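You operate a simulated robot arm through the tools that you are given. There is no shell and no other tool. Be economical: measure what you need, move in short steps, check, and stop when the job is done.

You are at the controls of a simulated two-armed robot. One attempt, no reset.

JOB
Hold the damper, turn its adjuster to 2, then mount it and shut the keeper.

The check looks at the end state, three seconds after you hand in, the way a careful person would. Anything else that was tipped, shoved, dropped, spilled or broken makes it a failure.

ROBOT AND FRAMES
Two 6-joint arms with two-finger parallel grippers on one trunk, on a base that drives. Base frame: it is fixed to the floor where the robot stands at the start and does not move with it; the origin is under the middle of the robot, x ahead of it, y to its left, z up. Readings come in m, rad, newtons and seconds.
The left shoulder is at the start at [0.06, 0.187, 0.901], the right one opposite. With the tool pointing down near the work surface each hand reaches from about 0.28 to 0.62 m from the robot's upright axis, wherever it stands, measured 20 degrees to its own side. Places, roughly: damper adjuster [-0.4, -0.9, 0.8]; damper keeper [0.4, 0, 0.5]; damper mount [0.4, 0.1, 0.5]. Payload 1.57 kg a hand.
Tool frame (each hand has its own): the origin (TCP) lies between the finger pads and is the grasp point; the fingertips stand 0.03 m ahead of it; z points along the fingers, y is the line along which they close. Largest opening 0.11 m; finger width 0.024, thickness 0.012; the body of the gripper, 0.048 by 0.112 m, starts 0.078 m behind the TCP.
Orientation is that of the tool frame in the base frame, as a unit quaternion [w, x, y, z]. With the fingers straight down and closing along the base's y, the tool's x points along the base's -x, its y along +y and its z along -z.

CONTROLS
- The arms move only by the tool move_arm. It takes "left_increments", "right_increments" or both (then of equal length, played together; a hand with none holds still); each is a list of rows, each an object of numbers (a shift or turn left out is 0, a gripper value left out holds the last): "ax", "ay", "az": the turn, a rotation vector about the tool's x, y, z in rad; "tx", "ty", "tz": the shift along the tool's x, y, z in m; "grip": the closure, from 0 (fully open) to 1 (shut). In form: [{"ax": .., "ay": .., "az": .., "tx": .., "ty": .., "tz": .., "grip": ..}, ...]. A call has 1 to 10 rows; each row is the pose to reach, as a shift and turn from the pose commanded when the call began, along the tool's axes at that moment. Rows are played at 5 a second. More than 0.05 m and 0.15 rad between two rows, or a gripper value outside its range, and nothing of the call is played. Where a pose cannot be reached the arm comes as near as it can. A force on the tool above 40 N (or 10 N above the force at the start of the call, whichever is more), or a blocked arm, ends the call early, and 0.2 s more pass. Each finger travels about 0.153 m/s and halts on what it meets, pressing with about 29 N; the grip force reading is that of the motor and also rises with nothing between the fingers. The clock runs only during rows and for 0.2 s after the last one: add rows that repeat a pose to give the fingers time. It gives the time, the measured TCP pose, the force on the tool (base axes), the opening and the grip force at its end, in the units of the frame above (readings bear some noise), with the torque about the TCP (base axes, N m) and any sound that the robot's microphone picked up.
- Cameras (640 x 400 px; columns grow to the right, rows downward): "scene" is now at [-0.0296, -0.069, 1.4391]; the picture's right is [-0.91, -0.41, 0.00], its down [-0.33, 0.72, -0.61] and it looks along [0.25, -0.55, -0.79] (base axes); focal length 214 px, centre (320, 200). "left" rides on the left gripper at [0.07, -0.016, -0.141] in its tool frame; the picture's right is [0.23, 0.97, 0.00], its down [-0.86, 0.20, -0.48] and it looks along [-0.47, 0.11, 0.88] (tool axes); focal length 222 px, centre (320, 200). "right" rides on the right gripper at [0.07, 0.016, -0.141] in its tool frame; the picture's right is [-0.23, 0.97, 0.00], its down [-0.86, -0.20, -0.48] and it looks along [-0.47, -0.11, 0.88] (tool axes); focal length 222 px, centre (320, 200). There is no depth. A picture from a camera that has moved, and an enlarged one, comes with that camera's place and axes in the base frame and with its lens.
- grab_frame(camera): a new picture of that camera. It takes no simulated time.
- raise_lower(by): slides the trunk up (or, below 0, down) by that many m; the arms and the scene camera ride with it, the base frame stays. It gives what a move gives, with no picture.
- roll_base(legs): drives the robot by 1 to 6 legs, each [ahead, left, turn to the left] in m, m and rad, along the robot's own axes; the way and the turn of a leg run together, so that a leg with both is an arc; at most 1.5 m and 3.142 rad a leg. The arms and the cameras ride along, it lands a little off, and it stops where it bumps. It gives what a move gives.
- turn_head(pan, tilt): turns the head with the scene camera to pan (to the left, within 1.501 rad either way) and tilt (down, from -0.506 to 1.204), counted from straight ahead of the robot. It gives what a move gives.
- close_up(camera, box): a new picture of the part [left, top, right, bottom] of that camera's present view, enlarged. It takes no simulated time.
- sign_off(): hands the job in; it is judged then, once.

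Work in short steps. Places have to be worked out from the pictures, the camera data and where the tool is seen: move nearer, look again, correct. Check each grasp and each placing, and mend what went wrong. You have 120 turns and 100 pictures in all, those below and enlarged ones among them. Open the grippers and draw the arms clear of the work before you hand the job in, unless the task says otherwise; then end with one line.

The tools are called after "Call:" as a command line: name --argument value ..., lists and objects as JSON in quotes. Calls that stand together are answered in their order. move_arm: Moves the arms, as the interface text tells. Its arguments: {"type":"object","properties":{"left_increments":{"type":"array","items":{"type":"object","properties":{"ax":{"type":"number"},"ay":{"type":"number"},"az":{"type":"number"},"tx":{"type":"number"},"ty":{"type":"number"},"tz":{"type":"number"},"grip":{"type":"number"}}}},"right_increments":{"type":"array","items":{"type":"object","properties":{"ax":{"type":"number"},"ay":{"type":"number"},"az":{"type":"number"},"tx":{"type":"number"},"ty":{"type":"number"},"tz":{"type":"number"},"grip":{"type":"number"}}}}},"required":[]} The other tools are called the same way: raise_lower (by) slides the trunk up or down; roll_base (legs) drives the base; turn_head (pan, tilt) turns the head that bears the scene camera; grab_frame (camera) takes a picture; close_up (camera, box) takes an enlarged picture of a part of a camera's view; sign_off () hands the job in.

At the start:

```text
time: 0.0
left_tcp_pos: [0.4388, -0.0233, 1.0773]
left_tcp_rot: [0.0, 0.0, 1.0, 0.0]
left_force: [0.7, -0.6, -0.3]
left_torque: [-0.04, 0.04, -0.04]
left_grip_width: 0.1099
left_gripper_force: 0.0
right_tcp_pos: [0.2958, -0.4403, 1.0806]
right_tcp_rot: [0.0, 0.001, 1.0, -0.001]
right_force: [-0.6, -0.2, 0.8]
right_torque: [0.01, 0.02, 0.01]
right_grip_width: 0.1098
right_gripper_force: 0.0
trunk travel left (down, up): [-0.529, 0.461]
robot x, y, heading: [-0.0031, -0.0019, 0.003]
head pan, tilt: [-1.145, 0.916]
```

scene: 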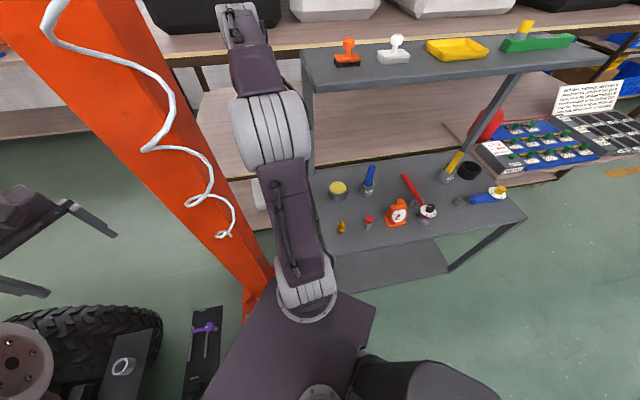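
right: 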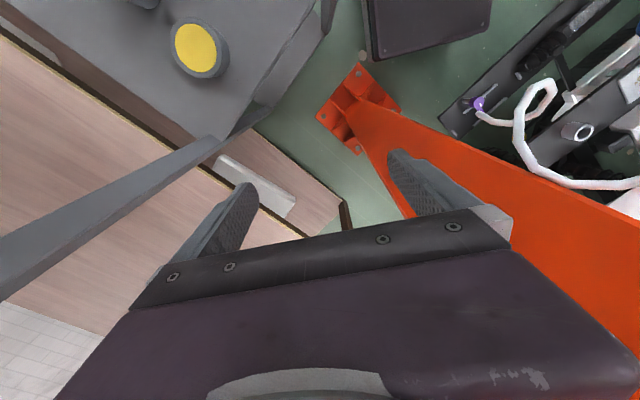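
left: 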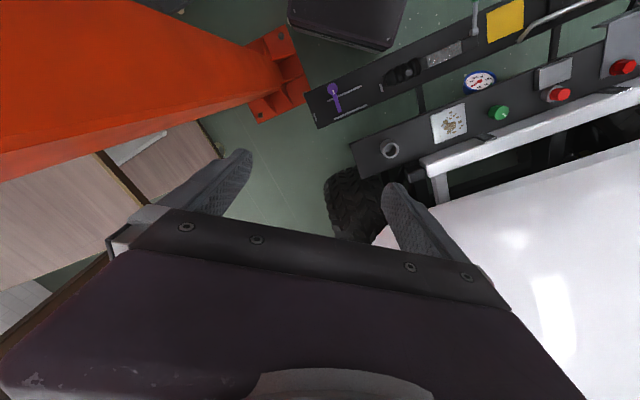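

The damper should be on the gray bench to the right-rear. I'll enlarge the bench and look ahead toward the mount.

Call:
close_up --camera "scene" --box '[310, 140, 530, 260]'

Call:
turn_head --pan 0.1 --tilt 1.0

Call:
grab_frame --camera "scene"

```text
2.91 times, centred on (420, 200) of scene
camera zoom: at [-0.0296, -0.069, 1.4391], right [-0.91, -0.41, 0.0], down [-0.33, 0.72, -0.61], along [0.25, -0.55, -0.79], focal length 624 px, centre (29, 200)
```

zoom: 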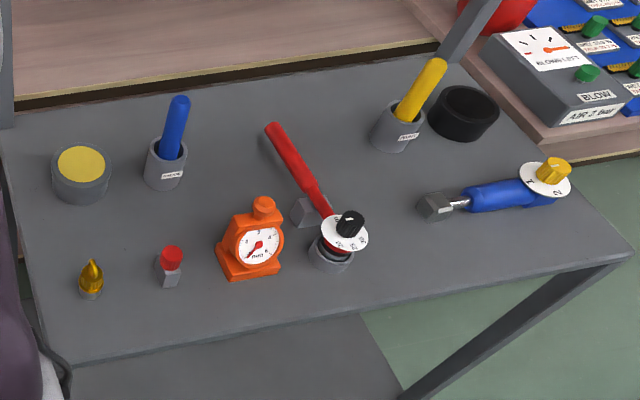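

```text
time: 1.4
left_tcp_pos: [0.4376, -0.0226, 1.0779]
left_tcp_rot: [0.0, 0.0, 1.0, 0.0]
left_force: [-0.9, -0.1, -0.1]
left_torque: [0.0, 0.01, 0.0]
left_grip_width: 0.1101
left_gripper_force: 0.1
right_tcp_pos: [0.2945, -0.4399, 1.0795]
right_tcp_rot: [0.0, 0.0, 1.0, 0.0]
right_force: [0.3, -0.2, 0.9]
right_torque: [0.01, 0.0, -0.02]
right_grip_width: 0.11
right_gripper_force: 0.1
trunk travel left (down, up): [-0.529, 0.461]
robot x, y, heading: [0.0024, -0.001, 0.003]
head pan, tilt: [0.099, 1.0]
```

```text
95 pictures are left
camera scene: at [0.0089, 0.0058, 1.4331], right [0.1, -1.0, 0.0], down [-0.84, -0.08, -0.54], along [0.54, 0.05, -0.84], focal length 214 px, centre (320, 200)
```

scene: 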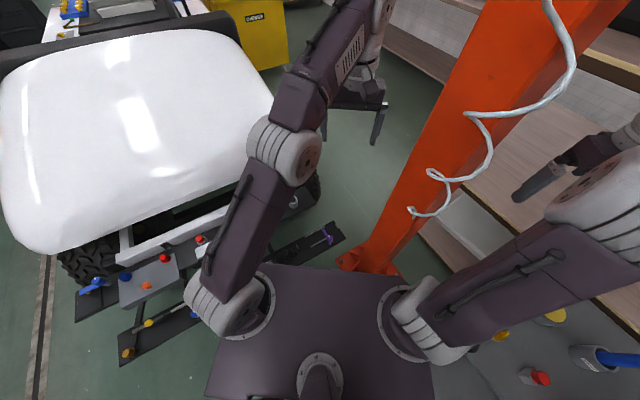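

The blue part with the yellow dial matches the adjuster's given place. Now I'll look at the mount panel through the left camera's view.

Call:
close_up --camera "left" --box '[290, 40, 490, 190]'

Call:
close_up --camera "right" --box '[430, 0, 640, 150]'

Call:
close_up --camera "left" --box '[440, 0, 640, 140]'

Call:
close_up --camera "scene" --box '[60, 210, 360, 370]'

```text
2.67 times, centred on (390, 115) of left
camera zoom: at [0.3684, -0.0365, 1.2188], right [-0.23, 0.97, 0.0], down [0.86, 0.2, 0.48], along [0.47, 0.11, -0.88], focal length 592 px, centre (133, 427)
```

zoom: 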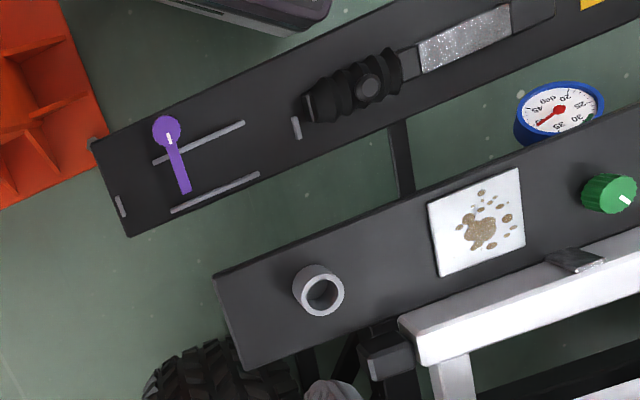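

```text
2.67 times, centred on (535, 75) of right
camera zoom: at [0.2258, -0.4239, 1.2204], right [0.23, 0.97, 0.0], down [0.86, -0.2, 0.48], along [0.47, -0.11, -0.88], focal length 592 px, centre (-253, 533)
```

zoom: 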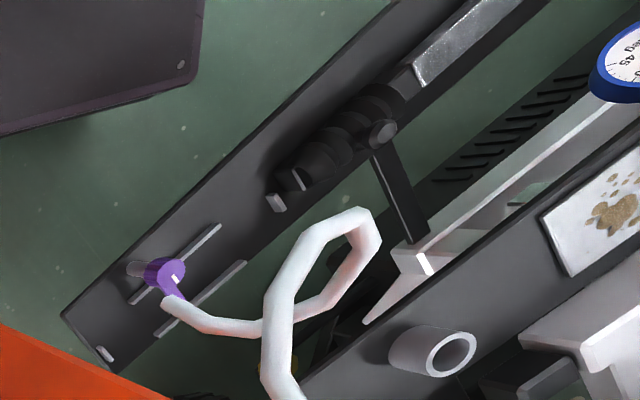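

```text
2.86 times, centred on (540, 70) of left
camera zoom: at [0.3684, -0.0365, 1.2188], right [-0.23, 0.97, 0.0], down [0.86, 0.2, 0.48], along [0.47, 0.11, -0.88], focal length 635 px, centre (-309, 571)
```

zoom: 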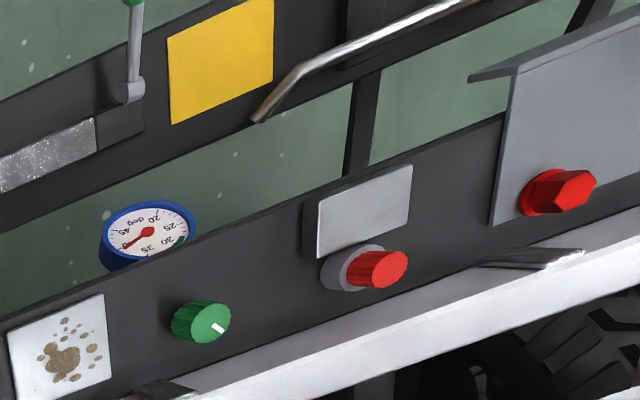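

```text
2.13 times, centred on (210, 290) of scene
camera zoom: at [0.0089, 0.0058, 1.4331], right [0.1, -1.0, 0.0], down [-0.84, -0.08, -0.54], along [0.54, 0.05, -0.84], focal length 458 px, centre (555, 8)
```

zoom: 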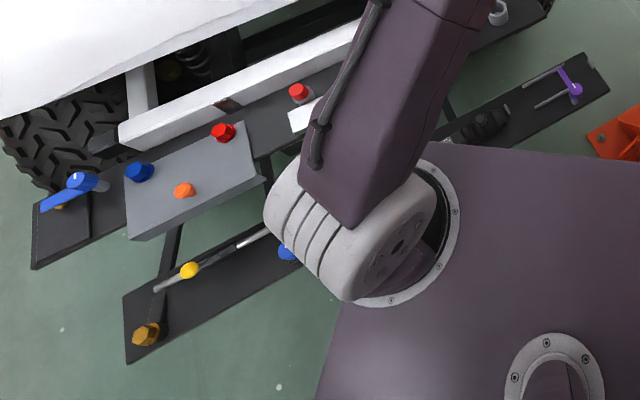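

The keeper (purple lever) looks to be at about [0.38,0.0,0.5] with two rails near it. I'll lower the left hand for a closer look.

Call:
move_arm --left_increments '[{"tz": 0.045, "tx": 0.01}, {"tz": 0.09, "tx": 0.02}, {"tz": 0.135, "tx": 0.03}, {"tz": 0.18, "tx": 0.04}, {"tz": 0.225, "tx": 0.05}, {"tz": 0.27, "tx": 0.06}]'

Call:
grab_frame --camera "left"

```text
time: 2.8
left_tcp_pos: [0.3787, -0.022, 0.8074]
left_tcp_rot: [0.0, 0.0, 1.0, -0.001]
left_force: [-0.3, 0.4, 0.7]
left_torque: [-0.01, -0.01, -0.01]
left_grip_width: 0.11
left_gripper_force: 0.0
right_tcp_pos: [0.2954, -0.4408, 1.0795]
right_tcp_rot: [0.0, 0.0, 1.0, 0.001]
right_force: [-0.8, 0.3, 0.4]
right_torque: [0.02, 0.01, 0.01]
right_grip_width: 0.11
right_gripper_force: 0.0
trunk travel left (down, up): [-0.529, 0.461]
robot x, y, heading: [-0.0009, 0.0026, 0.001]
head pan, tilt: [0.099, 1.0]
```

```text
90 pictures are left
camera left: at [0.3088, -0.0356, 0.9484], right [-0.23, 0.97, 0.0], down [0.85, 0.2, 0.48], along [0.47, 0.11, -0.88], focal length 222 px, centre (320, 200)
```

left: 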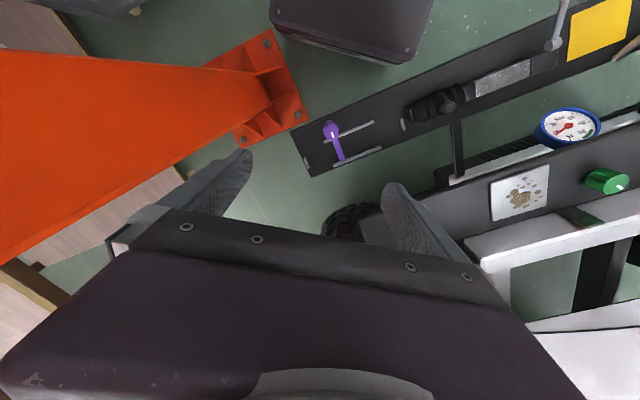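

Keeper triangulates to about [0.383, 0.003, 0.544]. I'll go closer.

Call:
move_arm --left_increments '[{"tz": 0.03, "tx": 0.02, "ty": 0.01}, {"tz": 0.06, "tx": 0.04, "ty": 0.02}, {"tz": 0.09, "tx": 0.06, "ty": 0.03}, {"tz": 0.12, "tx": 0.08, "ty": 0.04}]'

Call:
close_up --camera "left" --box '[220, 0, 540, 200]'

```text
time: 3.8
left_tcp_pos: [0.2989, 0.0167, 0.687]
left_tcp_rot: [0.001, 0.0, 1.0, 0.0]
left_force: [-0.2, 0.0, -0.3]
left_torque: [0.03, -0.02, 0.03]
left_grip_width: 0.1101
left_gripper_force: 0.0
right_tcp_pos: [0.2959, -0.4421, 1.0804]
right_tcp_rot: [0.0, -0.001, 1.0, -0.001]
right_force: [0.7, 0.6, -0.4]
right_torque: [-0.04, -0.01, -0.01]
right_grip_width: 0.11
right_gripper_force: 0.1
trunk travel left (down, up): [-0.529, 0.461]
robot x, y, heading: [-0.0031, 0.0, -0.0]
head pan, tilt: [0.099, 1.0]
```

```text
2.00 times, centred on (380, 100) of left
camera zoom: at [0.2292, 0.004, 0.8283], right [-0.23, 0.97, 0.0], down [0.85, 0.2, 0.48], along [0.47, 0.11, -0.88], focal length 444 px, centre (200, 400)
```

zoom: 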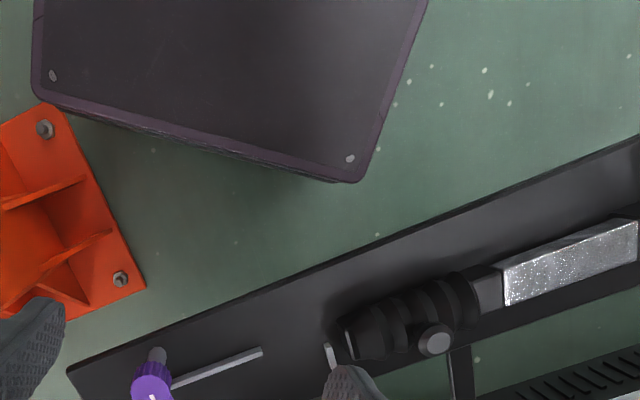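

The rails lie just below the picture; I shift the hand forward.

Call:
move_arm --left_increments '[{"tx": -0.035, "ty": 0.015}, {"tx": -0.065, "ty": 0.03}]'

Call:
close_up --camera "left" --box '[200, 50, 440, 200]'

```text
time: 4.4
left_tcp_pos: [0.3632, 0.0472, 0.6875]
left_tcp_rot: [-0.001, 0.0, 1.0, 0.0]
left_force: [-1.0, -0.4, 0.2]
left_torque: [0.02, 0.0, 0.0]
left_grip_width: 0.1099
left_gripper_force: 0.0
right_tcp_pos: [0.2956, -0.4402, 1.0806]
right_tcp_rot: [0.0, 0.0, 1.0, 0.0]
right_force: [0.0, -0.5, -0.3]
right_torque: [0.01, -0.01, -0.01]
right_grip_width: 0.1101
right_gripper_force: 0.2
trunk travel left (down, up): [-0.529, 0.461]
robot x, y, heading: [0.0017, 0.0004, -0.001]
head pan, tilt: [0.099, 1.0]
```

```text
2.67 times, centred on (320, 125) of left
camera zoom: at [0.2941, 0.034, 0.8284], right [-0.23, 0.97, 0.0], down [0.86, 0.2, 0.48], along [0.47, 0.11, -0.88], focal length 592 px, centre (320, 400)
```

zoom: 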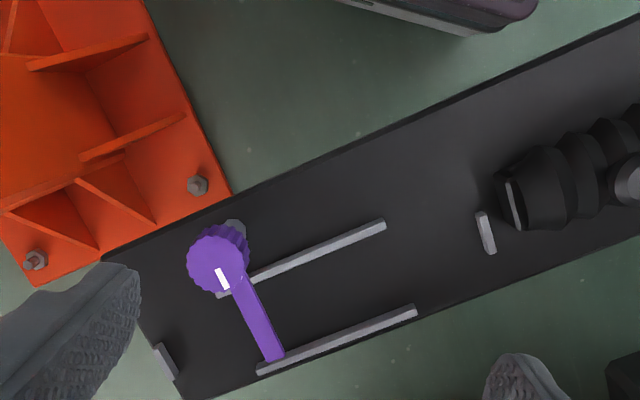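

The bed has two rails and two end stops, centred near [.413,.06] along direction (-.6,.8). The purple lever lies across it now, so it must be opened first. I'll zoom in on it.

Call:
close_up --camera "left" --box '[240, 110, 340, 200]'

Call:
close_up --camera "right" --box '[440, 60, 540, 130]'

Call:
turn_head --pan -0.1 --tilt 1.1

Call:
grab_frame --camera "scene"

```text
4.44 times, centred on (290, 155) of left
camera zoom: at [0.2941, 0.034, 0.8284], right [-0.23, 0.97, 0.0], down [0.86, 0.2, 0.48], along [0.47, 0.11, -0.88], focal length 987 px, centre (453, 400)
```

zoom: 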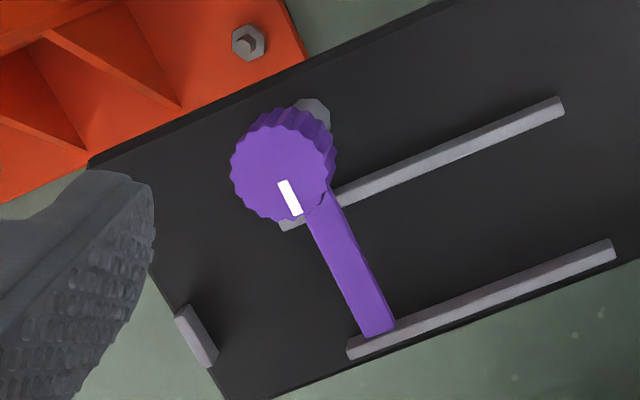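

```text
5.71 times, centred on (490, 95) of right
camera zoom: at [0.226, -0.4236, 1.2204], right [0.23, 0.97, 0.0], down [0.86, -0.2, 0.48], along [0.47, -0.11, -0.88], focal length 1269 px, centre (-651, 800)
```

zoom: 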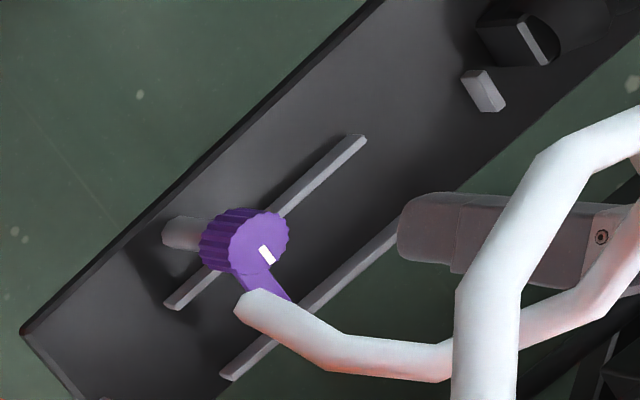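

```text
time: 5.2
left_tcp_pos: [0.3636, 0.0477, 0.6876]
left_tcp_rot: [0.001, 0.0, 1.0, 0.0]
left_force: [0.4, 0.1, -0.1]
left_torque: [-0.02, 0.0, -0.03]
left_grip_width: 0.1099
left_gripper_force: 0.1
right_tcp_pos: [0.2962, -0.4401, 1.0799]
right_tcp_rot: [-0.001, 0.001, 1.0, -0.001]
right_force: [-0.7, 0.5, -0.5]
right_torque: [-0.02, 0.01, 0.03]
right_grip_width: 0.1102
right_gripper_force: 0.1
trunk travel left (down, up): [-0.529, 0.461]
robot x, y, heading: [-0.0022, 0.0006, -0.003]
head pan, tilt: [-0.099, 1.1]
```

```text
85 pictures are left
camera scene: at [0.0024, -0.0072, 1.4265], right [-0.1, -1.0, 0.0], down [-0.89, 0.09, -0.45], along [0.45, -0.04, -0.89], focal length 214 px, centre (320, 200)
```

scene: 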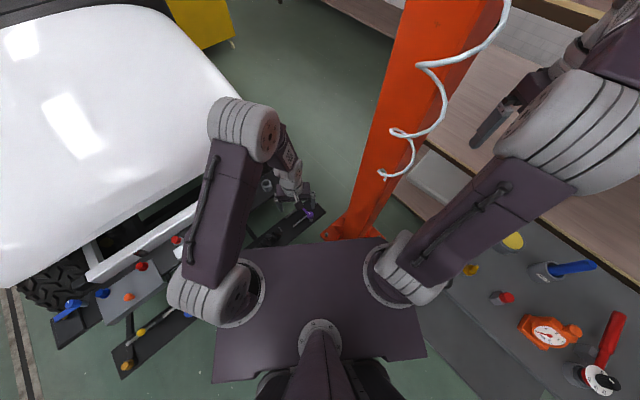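

The knob is a vertical-axis grip with the lever at its base. I'll position the left hand above the knob, fingers closing along the bed axis.

Call:
move_arm --left_increments '[{"tx": -0.004, "ty": -0.009, "tz": 0.01, "az": -0.13}, {"tx": -0.008, "ty": -0.018, "tz": 0.02, "az": -0.26}, {"tx": -0.012, "ty": -0.027, "tz": 0.03, "az": -0.39}, {"tx": -0.016, "ty": -0.036, "tz": 0.04, "az": -0.52}, {"tx": -0.0195, "ty": -0.0445, "tz": 0.05, "az": -0.643}]'

Call:
close_up --camera "left" --box '[160, 50, 480, 250]'

```text
time: 6.4
left_tcp_pos: [0.3838, 0.0031, 0.6376]
left_tcp_rot: [0.001, -0.318, 0.948, 0.0]
left_force: [0.4, 0.3, 0.6]
left_torque: [0.01, 0.01, 0.0]
left_grip_width: 0.1101
left_gripper_force: 0.0
right_tcp_pos: [0.2956, -0.4401, 1.0812]
right_tcp_rot: [0.0, -0.001, 1.0, 0.0]
right_force: [-0.9, -1.3, -0.1]
right_torque: [-0.01, -0.01, -0.01]
right_grip_width: 0.1103
right_gripper_force: 0.1
trunk travel left (down, up): [-0.529, 0.461]
robot x, y, heading: [0.002, -0.0042, -0.001]
head pan, tilt: [-0.099, 1.1]
```

```text
2.00 times, centred on (320, 150) of left
camera zoom: at [0.337, -0.0494, 0.7785], right [-0.77, 0.64, 0.0], down [0.56, 0.67, 0.48], along [0.31, 0.37, -0.88], focal length 444 px, centre (320, 300)
```

zoom: 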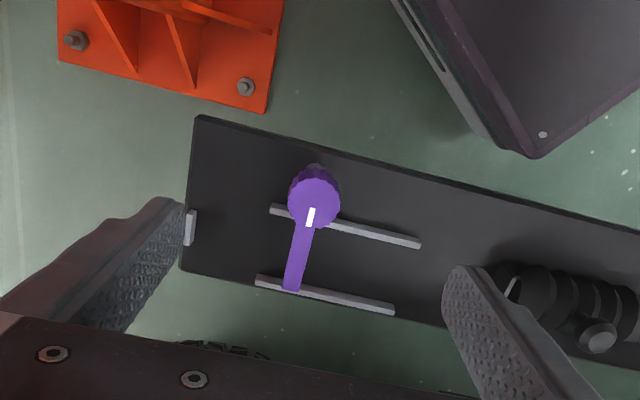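

Knob sits ~6 mm toward the tool's +x. I descend onto it and close.

Call:
move_arm --left_increments '[{"tx": 0.006, "ty": -0.0015, "tz": 0.045}, {"tx": 0.006, "ty": -0.0015, "tz": 0.084}, {"tx": 0.006, "ty": -0.0015, "tz": 0.084, "grip": 0.3}, {"tx": 0.006, "ty": -0.0015, "tz": 0.084, "grip": 0.6}, {"tx": 0.006, "ty": -0.0015, "tz": 0.084, "grip": 0.8}, {"tx": 0.006, "ty": -0.0015, "tz": 0.084, "grip": 0.8}]'

Call:
grab_frame --camera "left"

```text
time: 7.8
left_tcp_pos: [0.3795, -0.0038, 0.5522]
left_tcp_rot: [0.002, -0.316, 0.949, 0.0]
left_force: [5.5, -7.7, -2.6]
left_torque: [0.21, -0.26, -0.03]
left_grip_width: 0.0295
left_gripper_force: 39.2
right_tcp_pos: [0.2956, -0.4408, 1.0801]
right_tcp_rot: [-0.001, 0.0, 1.0, 0.0]
right_force: [-0.5, 0.4, -0.2]
right_torque: [-0.01, 0.02, 0.01]
right_grip_width: 0.1102
right_gripper_force: 0.0
trunk travel left (down, up): [-0.529, 0.461]
robot x, y, heading: [-0.0021, 0.0019, -0.0]
head pan, tilt: [-0.099, 1.1]
```

```text
83 pictures are left
camera left: at [0.3343, -0.0552, 0.6939], right [-0.77, 0.64, 0.0], down [0.56, 0.67, 0.48], along [0.31, 0.37, -0.88], focal length 222 px, centre (320, 200)
```

left: 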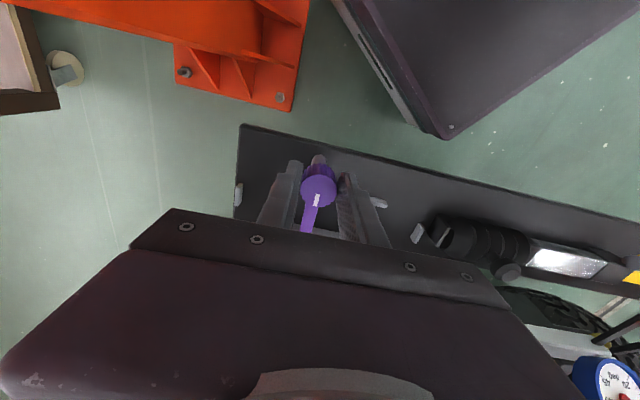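

Gripped at 29.5 mm. I relieve the side force and try turning clockwise a little.

Call:
move_arm --left_increments '[{"ty": -0.0015}, {"ty": -0.0015, "az": 0.1}, {"ty": -0.0015, "az": 0.2}, {"ty": -0.0015, "az": 0.3}]'

Call:
close_up --camera "left" --box '[220, 100, 460, 250]'

```text
time: 8.8
left_tcp_pos: [0.3784, -0.0027, 0.553]
left_tcp_rot: [0.0, -0.17, 0.985, 0.001]
left_force: [-3.3, 3.4, -0.1]
left_torque: [-0.1, -0.13, 0.62]
left_grip_width: 0.029
left_gripper_force: 38.9
right_tcp_pos: [0.2954, -0.4397, 1.0804]
right_tcp_rot: [0.0, 0.0, 1.0, -0.001]
right_force: [-0.1, 0.2, -0.1]
right_torque: [-0.03, -0.01, -0.02]
right_grip_width: 0.1099
right_gripper_force: 0.0
trunk travel left (down, up): [-0.529, 0.461]
robot x, y, heading: [-0.0003, 0.0003, -0.003]
head pan, tilt: [-0.099, 1.1]
```

```text
2.67 times, centred on (340, 175) of left
camera zoom: at [0.3189, -0.0387, 0.6942], right [-0.54, 0.84, 0.0], down [0.74, 0.47, 0.48], along [0.4, 0.26, -0.88], focal length 592 px, centre (267, 267)
```

zoom: 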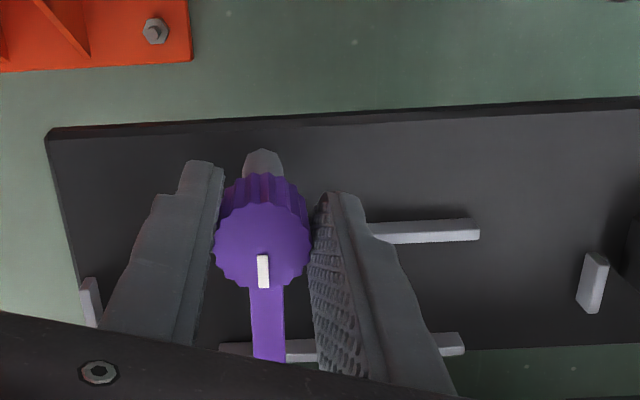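

The lever follows with moderate friction torque. I continue clockwise.

Call:
move_arm --left_increments '[{"az": 0.12}, {"az": 0.24}, {"az": 0.36}, {"az": 0.48}, {"az": 0.6}]'

Call:
close_up --camera "left" --box '[220, 100, 460, 250]'

```text
time: 10.0
left_tcp_pos: [0.3764, 0.0003, 0.5539]
left_tcp_rot: [-0.004, 0.122, 0.993, 0.002]
left_force: [1.8, 15.4, 6.3]
left_torque: [0.27, -1.0, 0.49]
left_grip_width: 0.0293
left_gripper_force: 38.7
right_tcp_pos: [0.2956, -0.4397, 1.0805]
right_tcp_rot: [0.001, 0.0, 1.0, 0.0]
right_force: [0.7, -1.3, 0.4]
right_torque: [0.03, -0.03, -0.04]
right_grip_width: 0.1098
right_gripper_force: 0.1
trunk travel left (down, up): [-0.529, 0.461]
robot x, y, heading: [-0.0001, 0.0015, 0.001]
head pan, tilt: [-0.099, 1.1]
stopped in row 5 (left hand): the force on the tool passed its limit at 41 N (the readings are from after the stop); the commanded pose is now the measured one
```

```text
2.67 times, centred on (340, 175) of left
camera zoom: at [0.307, 0.0043, 0.6948], right [0.02, 1.0, 0.01], down [0.88, -0.02, 0.47], along [0.47, 0.0, -0.88], focal length 592 px, centre (267, 267)
```

zoom: 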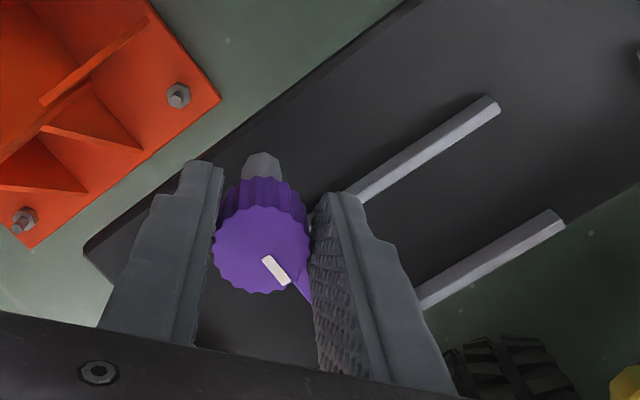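

The lever slipped: it didn't follow clockwise, so that side is the stop. I release, lift, and turn the hand back to look.

Call:
move_arm --left_increments '[{"grip": 0.5}, {"grip": 0.2}, {"grip": 0.2}, {"tz": -0.045}, {"tz": -0.045, "az": -0.15}, {"tz": -0.045, "az": -0.3}, {"tz": -0.045, "az": -0.45}, {"tz": -0.045, "az": -0.6}, {"tz": -0.045, "az": -0.75}, {"tz": -0.045, "az": -0.88}]'

Call:
close_up --camera "left" --box '[220, 100, 460, 250]'

```text
time: 12.2
left_tcp_pos: [0.3784, -0.0002, 0.5979]
left_tcp_rot: [-0.003, -0.313, 0.95, 0.003]
left_force: [0.4, -0.3, -0.3]
left_torque: [-0.02, 0.01, -0.01]
left_grip_width: 0.0883
left_gripper_force: 0.1
right_tcp_pos: [0.2967, -0.4382, 1.0797]
right_tcp_rot: [0.0, -0.001, 1.0, 0.0]
right_force: [-0.2, 0.4, 1.0]
right_torque: [-0.01, -0.01, 0.01]
right_grip_width: 0.1099
right_gripper_force: 0.0
trunk travel left (down, up): [-0.529, 0.461]
robot x, y, heading: [-0.0002, 0.0018, 0.006]
head pan, tilt: [-0.099, 1.1]
```

```text
2.67 times, centred on (340, 175) of left
camera zoom: at [0.3325, -0.0528, 0.7391], right [-0.76, 0.65, 0.01], down [0.57, 0.67, 0.48], along [0.3, 0.37, -0.88], focal length 592 px, centre (267, 267)
```

zoom: 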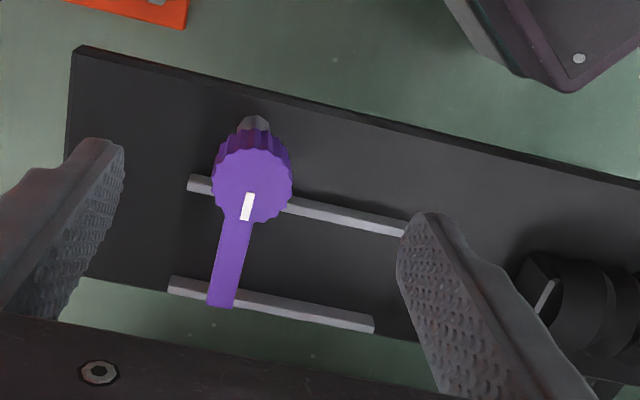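

The lever never moved, so clockwise is the stop. I regrip and try counter-clockwise.

Call:
move_arm --left_increments '[{"tz": 0.046, "tx": -0.002}, {"tz": 0.046, "tx": -0.002, "grip": 0.5}, {"tz": 0.046, "tx": -0.002, "grip": 0.9}, {"tz": 0.046, "tx": -0.002, "grip": 0.9}, {"tz": 0.046, "tx": -0.002, "az": -0.1}, {"tz": 0.046, "tx": -0.002, "az": -0.2}, {"tz": 0.046, "tx": -0.002, "az": -0.3}, {"tz": 0.046, "tx": -0.002, "az": -0.4}]'

Call:
close_up --camera "left" --box '[220, 100, 460, 250]'

```text
time: 14.0
left_tcp_pos: [0.3833, -0.002, 0.5523]
left_tcp_rot: [0.002, -0.494, 0.87, 0.0]
left_force: [17.0, -25.8, 7.8]
left_torque: [-0.88, 0.24, -0.09]
left_grip_width: 0.0294
left_gripper_force: 39.0
right_tcp_pos: [0.2961, -0.4419, 1.0795]
right_tcp_rot: [-0.001, -0.001, 1.0, 0.0]
right_force: [-0.5, 1.2, 0.5]
right_torque: [0.01, 0.02, -0.05]
right_grip_width: 0.1101
right_gripper_force: 0.1
trunk travel left (down, up): [-0.529, 0.461]
robot x, y, heading: [0.0003, -0.0011, -0.002]
head pan, tilt: [-0.099, 1.1]
```

```text
2.67 times, centred on (340, 175) of left
camera zoom: at [0.3611, -0.068, 0.6934], right [-0.95, 0.3, 0.0], down [0.27, 0.84, 0.48], along [0.15, 0.46, -0.88], focal length 592 px, centre (267, 267)
```

zoom: 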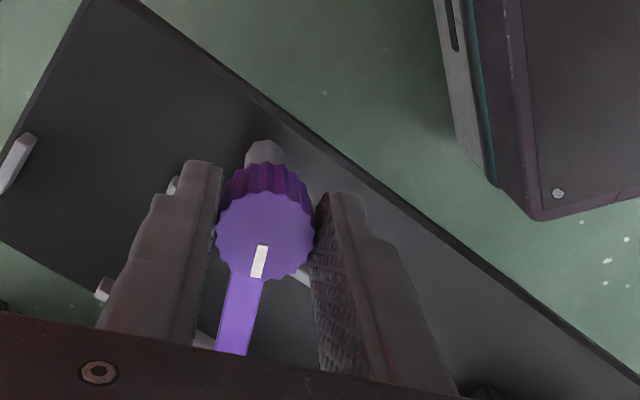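

It turned with the hand (0.4 rad CCW). I relieve the side force and keep turning.

Call:
move_arm --left_increments '[{"tx": 0.0012, "ty": -0.0025}, {"tx": 0.0012, "ty": -0.0025, "az": -0.12}, {"tx": 0.0012, "ty": -0.0025, "az": -0.24}, {"tx": 0.0012, "ty": -0.0025, "az": -0.36}, {"tx": 0.0012, "ty": -0.0025, "az": -0.48}, {"tx": 0.0012, "ty": -0.0025, "az": -0.6}]'

Call:
close_up --camera "left" --box '[220, 100, 460, 250]'

```text
time: 15.4
left_tcp_pos: [0.3843, -0.0024, 0.5524]
left_tcp_rot: [0.001, 0.729, -0.684, 0.0]
left_force: [26.2, -3.5, 15.2]
left_torque: [0.56, -1.08, -0.06]
left_grip_width: 0.0298
left_gripper_force: 38.8
right_tcp_pos: [0.2963, -0.4402, 1.0801]
right_tcp_rot: [-0.001, -0.001, 1.0, -0.001]
right_force: [-0.9, 0.4, 0.2]
right_torque: [0.02, -0.01, -0.01]
right_grip_width: 0.1099
right_gripper_force: 0.1
trunk travel left (down, up): [-0.529, 0.461]
robot x, y, heading: [-0.0005, -0.0013, 0.002]
head pan, tilt: [-0.099, 1.1]
```

```text
2.67 times, centred on (340, 175) of left
camera zoom: at [0.4052, -0.0686, 0.6934], right [-0.96, -0.29, 0.0], down [-0.25, 0.84, 0.48], along [-0.14, 0.46, -0.88], focal length 592 px, centre (267, 267)
```

zoom: 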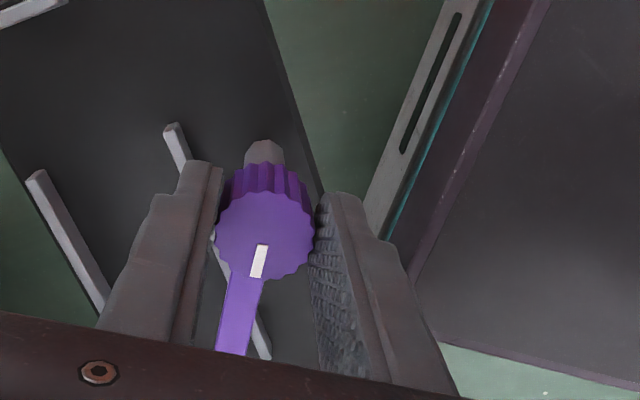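

Continuing to about 90° in total, with force relief.

Call:
move_arm --left_increments '[{"ty": -0.0025}, {"ty": -0.0025, "az": -0.12}, {"ty": -0.0025, "az": -0.24}, {"ty": -0.0025, "az": -0.36}, {"ty": -0.0025, "az": -0.48}, {"ty": -0.0025, "az": -0.6}]'

Call:
close_up --camera "left" --box '[220, 100, 460, 250]'

```text
time: 16.8
left_tcp_pos: [0.3857, -0.0015, 0.5524]
left_tcp_rot: [0.0, 0.899, -0.438, -0.003]
left_force: [21.0, -1.6, 17.0]
left_torque: [0.02, -0.91, -0.32]
left_grip_width: 0.0298
left_gripper_force: 39.6
right_tcp_pos: [0.2962, -0.439, 1.0805]
right_tcp_rot: [0.0, -0.001, 1.0, 0.0]
right_force: [-0.1, -0.2, -0.2]
right_torque: [0.0, -0.04, 0.02]
right_grip_width: 0.1098
right_gripper_force: 0.1
trunk travel left (down, up): [-0.529, 0.461]
robot x, y, heading: [0.0007, -0.0009, 0.002]
head pan, tilt: [-0.099, 1.1]
```

```text
2.67 times, centred on (340, 175) of left
camera zoom: at [0.4416, -0.0443, 0.6927], right [-0.63, -0.78, 0.0], down [-0.68, 0.55, 0.48], along [-0.38, 0.3, -0.88], focal length 592 px, centre (267, 267)
```

zoom: 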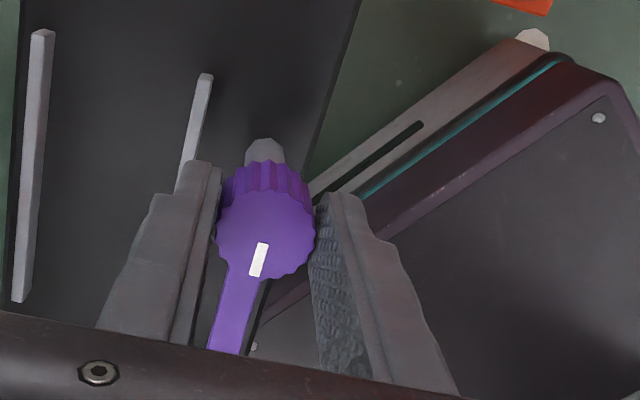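

The lever is now parallel to the rail: open. I release and lift straight up.

Call:
move_arm --left_increments '[{"grip": 0.5}, {"grip": 0.1}, {"grip": 0.1}, {"tz": -0.045}, {"tz": -0.09}, {"tz": -0.135}, {"tz": -0.18}]'

Call:
close_up --camera "left" --box '[160, 40, 480, 240]'

```text
time: 18.4
left_tcp_pos: [0.3838, -0.0012, 0.7317]
left_tcp_rot: [0.0, 0.898, -0.439, -0.005]
left_force: [0.7, -0.1, 0.1]
left_torque: [0.02, -0.02, 0.01]
left_grip_width: 0.0989
left_gripper_force: 0.0
right_tcp_pos: [0.2948, -0.4401, 1.0809]
right_tcp_rot: [0.0, -0.001, 1.0, 0.0]
right_force: [-1.1, 0.3, -0.4]
right_torque: [0.0, -0.05, -0.01]
right_grip_width: 0.1099
right_gripper_force: 0.1
trunk travel left (down, up): [-0.529, 0.461]
robot x, y, heading: [0.0032, -0.0008, 0.002]
head pan, tilt: [-0.099, 1.1]
```

```text
2.00 times, centred on (320, 140) of left
camera zoom: at [0.44, -0.0443, 0.872], right [-0.63, -0.78, 0.0], down [-0.68, 0.55, 0.49], along [-0.38, 0.31, -0.87], focal length 444 px, centre (320, 320)
```

zoom: 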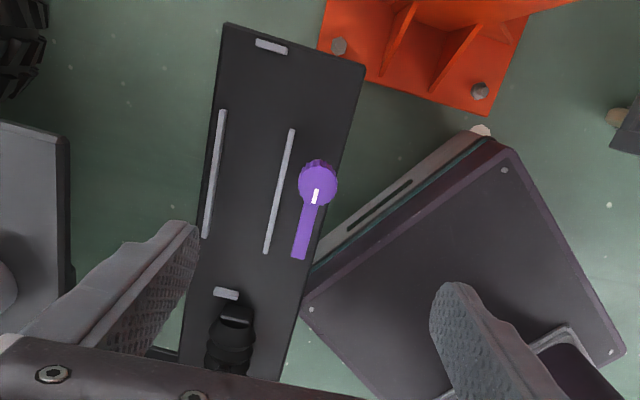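

Keeper is open. I raise the left hand and unwind its wrist before driving.

Call:
move_arm --left_increments '[{"tz": -0.035, "az": 0.15}, {"tz": -0.07, "az": 0.3}, {"tz": -0.105, "az": 0.45}, {"tz": -0.14, "az": 0.6}, {"tz": -0.175, "az": 0.75}, {"tz": -0.21, "az": 0.9}, {"tz": -0.245, "az": 1.05}, {"tz": -0.28, "az": 1.2}, {"tz": -0.315, "az": 1.35}, {"tz": -0.35, "az": 1.5}]'

Call:
turn_head --pan -1.0 --tilt 0.7

Call:
grab_frame --camera "scene"

```text
time: 20.6
left_tcp_pos: [0.3868, -0.0032, 1.0812]
left_tcp_rot: [-0.002, -0.356, 0.934, 0.004]
left_force: [-0.6, 0.4, 0.4]
left_torque: [-0.05, -0.01, 0.02]
left_grip_width: 0.0989
left_gripper_force: 0.0
right_tcp_pos: [0.2947, -0.4401, 1.0789]
right_tcp_rot: [0.0, -0.001, 1.0, 0.001]
right_force: [0.3, -0.1, -0.1]
right_torque: [0.02, 0.02, -0.01]
right_grip_width: 0.11
right_gripper_force: 0.1
trunk travel left (down, up): [-0.529, 0.461]
robot x, y, heading: [0.0024, -0.0014, 0.005]
head pan, tilt: [-0.099, 1.1]
```

```text
time: 21.8
left_tcp_pos: [0.3865, -0.0029, 1.0824]
left_tcp_rot: [-0.002, -0.358, 0.934, 0.002]
left_force: [-0.5, -0.4, 0.4]
left_torque: [0.0, 0.01, 0.0]
left_grip_width: 0.0989
left_gripper_force: 0.0
right_tcp_pos: [0.296, -0.4385, 1.0804]
right_tcp_rot: [0.0, -0.001, 1.0, 0.0]
right_force: [-0.6, -0.9, -0.4]
right_torque: [0.01, 0.01, 0.01]
right_grip_width: 0.1101
right_gripper_force: 0.0
trunk travel left (down, up): [-0.529, 0.461]
robot x, y, heading: [0.0004, 0.0002, 0.003]
head pan, tilt: [-1.0, 0.7]
```

```text
75 pictures are left
camera scene: at [-0.0144, -0.072, 1.4565], right [-0.84, -0.54, 0.0], down [-0.35, 0.54, -0.76], along [0.41, -0.64, -0.64], focal length 214 px, centre (320, 200)
```

scene: 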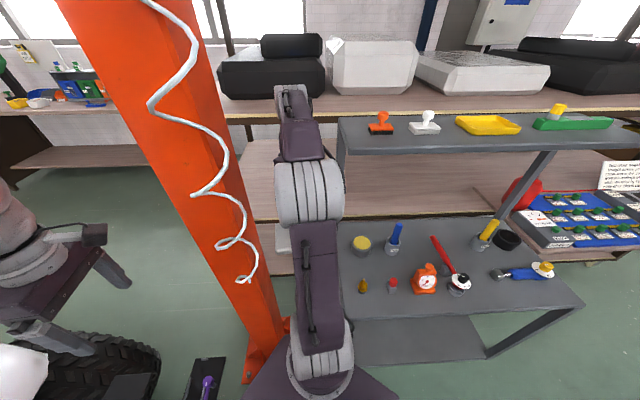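

Before backing up, I check the space beside and behind the robot.

Call:
turn_head --pan -1.5 --tilt 0.5

Call:
grab_frame --camera "scene"

Call:
turn_head --pan 1.5 --tilt 0.6

Call:
grab_frame --camera "scene"

```text
time: 22.8
left_tcp_pos: [0.3873, -0.0035, 1.0815]
left_tcp_rot: [-0.002, -0.358, 0.934, 0.003]
left_force: [-0.3, 0.6, 0.7]
left_torque: [0.0, -0.04, -0.02]
left_grip_width: 0.099
left_gripper_force: 0.1
right_tcp_pos: [0.2957, -0.4387, 1.0792]
right_tcp_rot: [0.0, -0.002, 1.0, -0.001]
right_force: [-0.3, 0.7, -0.6]
right_torque: [0.0, -0.01, 0.04]
right_grip_width: 0.1099
right_gripper_force: 0.0
trunk travel left (down, up): [-0.529, 0.461]
robot x, y, heading: [-0.0039, 0.0008, 0.003]
head pan, tilt: [-1.499, 0.499]
```

```text
74 pictures are left
camera scene: at [-0.0537, -0.0914, 1.4742], right [-1.0, -0.07, 0.0], down [-0.04, 0.48, -0.88], along [0.06, -0.88, -0.48], focal length 214 px, centre (320, 200)
```

scene: 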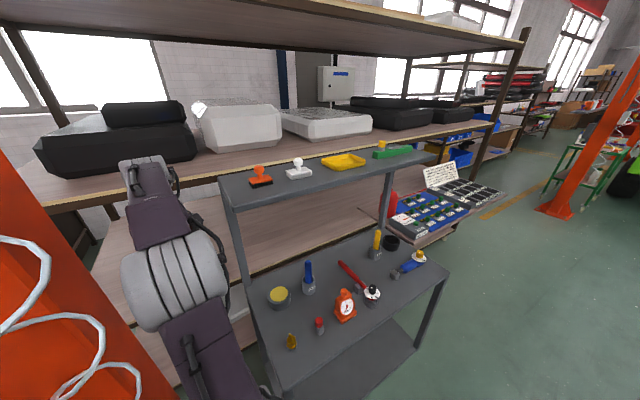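

```text
time: 25.4
left_tcp_pos: [0.3874, -0.0031, 1.0832]
left_tcp_rot: [-0.001, -0.358, 0.934, 0.003]
left_force: [-0.2, -0.4, -0.1]
left_torque: [0.03, 0.02, -0.01]
left_grip_width: 0.0991
left_gripper_force: 0.2
right_tcp_pos: [0.2953, -0.4393, 1.0799]
right_tcp_rot: [0.0, -0.001, 1.0, 0.0]
right_force: [0.4, 1.3, -0.1]
right_torque: [-0.01, 0.0, 0.0]
right_grip_width: 0.1097
right_gripper_force: 0.1
trunk travel left (down, up): [-0.529, 0.461]
robot x, y, heading: [0.0035, 0.0005, 0.003]
head pan, tilt: [1.499, 0.6]
```

```text
73 pictures are left
camera scene: at [-0.0542, 0.0875, 1.4651], right [1.0, -0.07, 0.0], down [-0.04, -0.56, -0.83], along [0.06, 0.82, -0.56], focal length 214 px, centre (320, 200)
```

scene: 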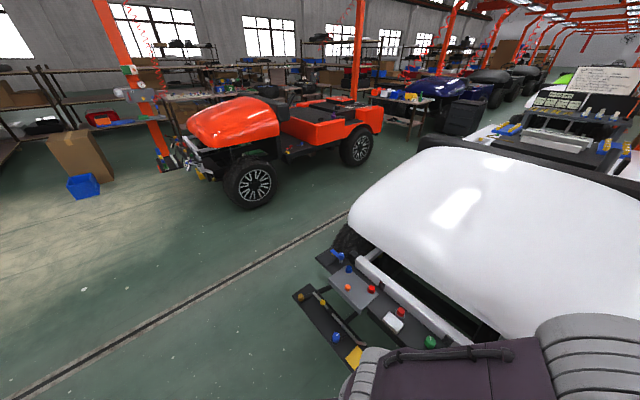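

Behind is clear floor. I back away, turn to face the bench, and strafe right.

Call:
roll_base --legs '[[-0.32, 0, 0], [0, 0, -0.95], [0, -0.5, 0]]'

Call:
turn_head --pan -0.1 --tilt 0.9

Call:
grab_frame --camera "scene"

```text
time: 32.5
left_tcp_pos: [-0.5145, -0.6082, 1.0817]
left_tcp_rot: [-0.001, 0.113, 0.994, 0.004]
left_force: [-0.3, 0.1, 0.2]
left_torque: [0.04, 0.02, 0.03]
left_grip_width: 0.0989
left_gripper_force: 0.1
right_tcp_pos: [-0.9235, -0.7826, 1.0805]
right_tcp_rot: [0.0, 0.462, 0.887, 0.0]
right_force: [-0.5, 0.6, 0.4]
right_torque: [0.03, 0.01, -0.01]
right_grip_width: 0.1099
right_gripper_force: 0.1
trunk travel left (down, up): [-0.529, 0.461]
robot x, y, heading: [-0.7327, -0.287, -0.958]
head pan, tilt: [1.499, 0.6]
```

```text
time: 34.2
left_tcp_pos: [-0.5127, -0.6078, 1.0814]
left_tcp_rot: [0.0, 0.114, 0.994, 0.003]
left_force: [0.1, -0.2, 0.5]
left_torque: [0.03, 0.0, -0.02]
left_grip_width: 0.099
left_gripper_force: 0.1
right_tcp_pos: [-0.9231, -0.7828, 1.0798]
right_tcp_rot: [-0.001, 0.462, 0.887, -0.001]
right_force: [-0.7, 0.1, 0.3]
right_torque: [-0.01, -0.01, 0.01]
right_grip_width: 0.1103
right_gripper_force: 0.1
trunk travel left (down, up): [-0.529, 0.461]
robot x, y, heading: [-0.7311, -0.2862, -0.961]
head pan, tilt: [-0.099, 0.901]
```

```text
72 pictures are left
camera scene: at [-0.7301, -0.3063, 1.4403], right [-0.87, -0.49, 0.0], down [-0.38, 0.68, -0.62], along [0.3, -0.54, -0.78], focal length 214 px, centre (320, 200)
```

scene: 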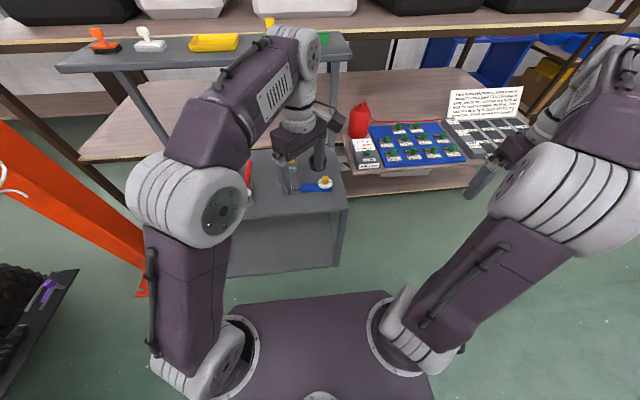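

The adjuster triangulates to about [-.455,-.857,.79]. I drive ahead 0.16 m so it is in reach and look with both hand cameras.

Call:
roll_base --legs '[[0.16, 0, 0]]'

Call:
grab_frame --camera "left"

Call:
grab_frame --camera "right"

```text
time: 35.6
left_tcp_pos: [-0.4213, -0.7396, 1.0819]
left_tcp_rot: [-0.001, 0.115, 0.993, 0.004]
left_force: [-0.2, 0.2, 0.2]
left_torque: [0.02, 0.0, -0.03]
left_grip_width: 0.0993
left_gripper_force: 0.1
right_tcp_pos: [-0.8336, -0.9137, 1.0796]
right_tcp_rot: [0.0, 0.463, 0.886, 0.0]
right_force: [0.1, 0.2, -0.1]
right_torque: [0.03, 0.02, 0.03]
right_grip_width: 0.11
right_gripper_force: 0.1
trunk travel left (down, up): [-0.529, 0.461]
robot x, y, heading: [-0.6404, -0.4177, -0.965]
head pan, tilt: [-0.099, 0.901]
```

```text
71 pictures are left
camera left: at [-0.4937, -0.7373, 1.2228], right [0.0, 1.0, 0.01], down [0.88, -0.01, 0.48], along [0.48, 0.01, -0.88], focal length 222 px, centre (320, 200)
```

left: 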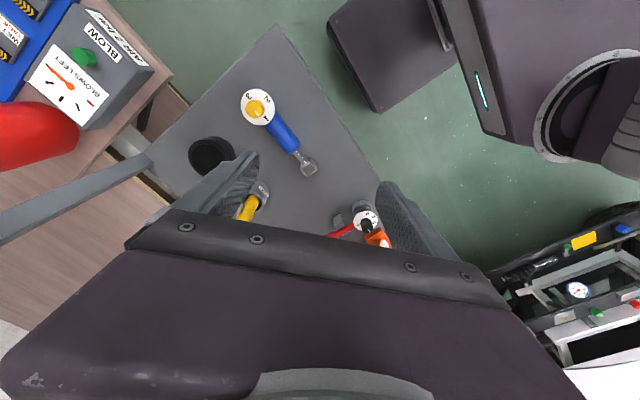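

```text
70 pictures are left
camera right: at [-0.8587, -0.8471, 1.2204], right [0.93, 0.37, 0.0], down [0.33, -0.82, 0.48], along [0.18, -0.44, -0.88], focal length 222 px, centre (320, 200)
```

right: 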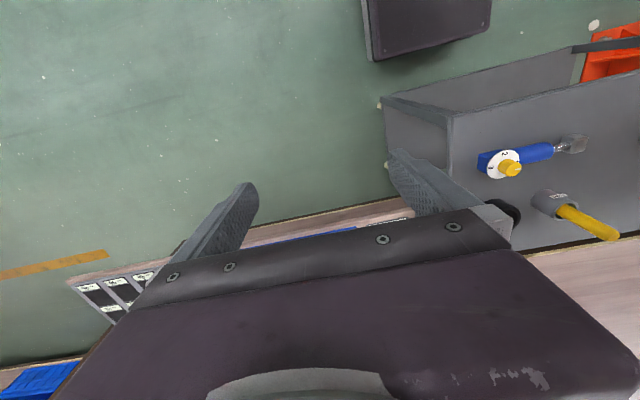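

Call:
close_up --camera "left" --box '[220, 70, 340, 190]'

Call:
close_up --camera "right" --box '[450, 110, 610, 210]'

```text
3.33 times, centred on (280, 130) of left
camera zoom: at [-0.4937, -0.7373, 1.2228], right [0.0, 1.0, 0.01], down [0.88, -0.01, 0.48], along [0.48, 0.01, -0.88], focal length 740 px, centre (453, 433)
```

zoom: 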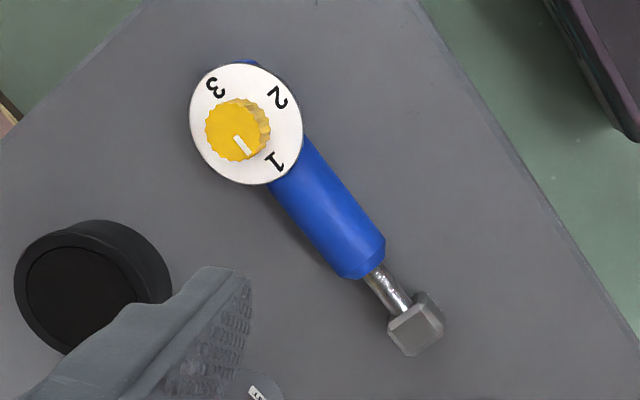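

```text
4.00 times, centred on (530, 160) of right
camera zoom: at [-0.8587, -0.8471, 1.2204], right [0.93, 0.37, 0.0], down [0.33, -0.82, 0.48], along [0.18, -0.44, -0.88], focal length 888 px, centre (-520, 360)
```

zoom: 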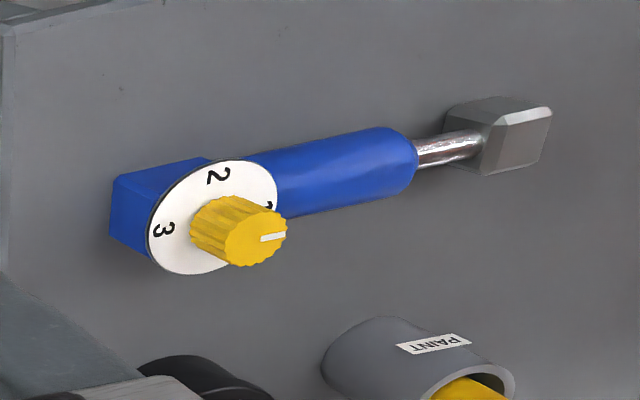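

Damper lies dial end right, grey block left, axis yaw ≈38°. I bring the left hand over the cylinder at moderate height, rotated to straddle it, for a closer look.

Call:
move_arm --left_increments '[{"tx": -0.008, "ty": -0.008, "tz": 0.02, "az": -0.15}, {"tx": -0.016, "ty": -0.016, "tz": 0.04, "az": -0.3}, {"tx": -0.024, "ty": -0.025, "tz": 0.065, "az": -0.45}, {"tx": -0.032, "ty": -0.033, "tz": 0.085, "az": -0.6}, {"tx": -0.04, "ty": -0.042, "tz": 0.11, "az": -0.75}, {"tx": -0.048, "ty": -0.05, "tz": 0.13, "az": -0.89}]'

Call:
close_up --camera "left" --box '[200, 50, 440, 200]'

```text
time: 37.0
left_tcp_pos: [-0.3856, -0.7965, 0.9504]
left_tcp_rot: [0.001, -0.325, 0.946, 0.004]
left_force: [-0.4, 0.2, 0.2]
left_torque: [0.0, 0.0, 0.0]
left_grip_width: 0.0989
left_gripper_force: 0.1
right_tcp_pos: [-0.8324, -0.9148, 1.0806]
right_tcp_rot: [0.0, 0.463, 0.886, 0.0]
right_force: [-0.7, -1.0, 0.2]
right_torque: [0.01, 0.02, -0.02]
right_grip_width: 0.11
right_gripper_force: 0.0
trunk travel left (down, up): [-0.529, 0.461]
robot x, y, heading: [-0.6405, -0.4226, -0.962]
head pan, tilt: [-0.099, 0.901]
```

```text
2.67 times, centred on (320, 125) of left
camera zoom: at [-0.4318, -0.8516, 1.0913], right [-0.78, 0.63, 0.01], down [0.55, 0.68, 0.48], along [0.3, 0.38, -0.88], focal length 592 px, centre (320, 400)
```

zoom: 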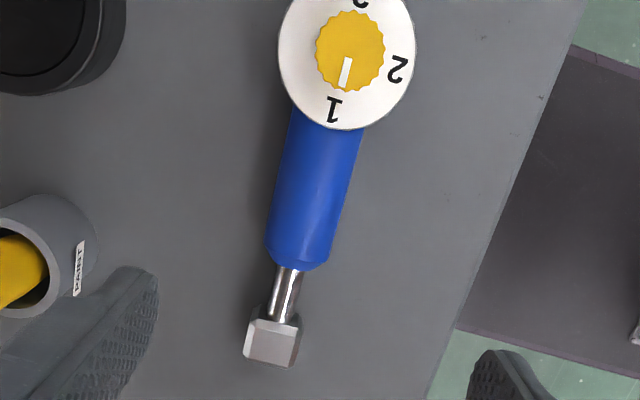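

The dial reads 1 (aligned with the axis toward the rod); 2 is 90° CCW. I lower the left hand around the cylinder near its rod end.

Call:
move_arm --left_increments '[{"tx": -0.0076, "ty": -0.006, "tz": 0.045, "az": 0.05, "grip": 0.25}, {"tx": -0.0076, "ty": -0.006, "tz": 0.09, "az": 0.05}, {"tx": -0.0076, "ty": -0.006, "tz": 0.125, "az": 0.05}]'

Call:
grab_frame --camera "left"

```text
time: 37.8
left_tcp_pos: [-0.3772, -0.7972, 0.8263]
left_tcp_rot: [0.001, -0.3, 0.954, 0.003]
left_force: [0.3, -0.5, -0.2]
left_torque: [0.06, -0.01, 0.03]
left_grip_width: 0.0827
left_gripper_force: 0.0
right_tcp_pos: [-0.8324, -0.9147, 1.0804]
right_tcp_rot: [0.0, 0.462, 0.887, 0.0]
right_force: [0.3, -0.3, 0.8]
right_torque: [0.0, 0.02, 0.02]
right_grip_width: 0.1098
right_gripper_force: 0.0
trunk travel left (down, up): [-0.529, 0.461]
robot x, y, heading: [-0.6385, -0.4161, -0.96]
head pan, tilt: [-0.099, 0.901]
```

```text
66 pictures are left
camera left: at [-0.4258, -0.8484, 0.9661], right [-0.74, 0.67, 0.01], down [0.59, 0.65, 0.48], along [0.32, 0.36, -0.88], focal length 222 px, centre (320, 200)
```

left: 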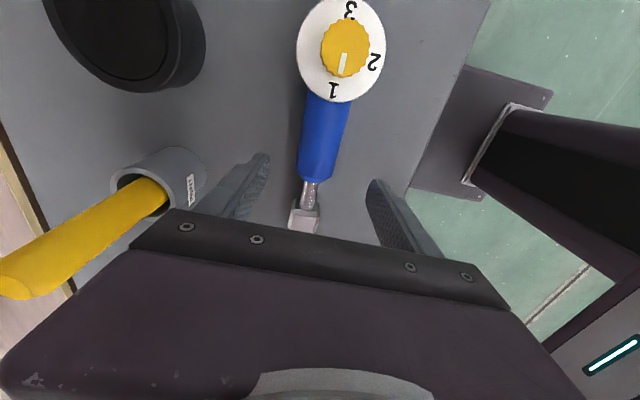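

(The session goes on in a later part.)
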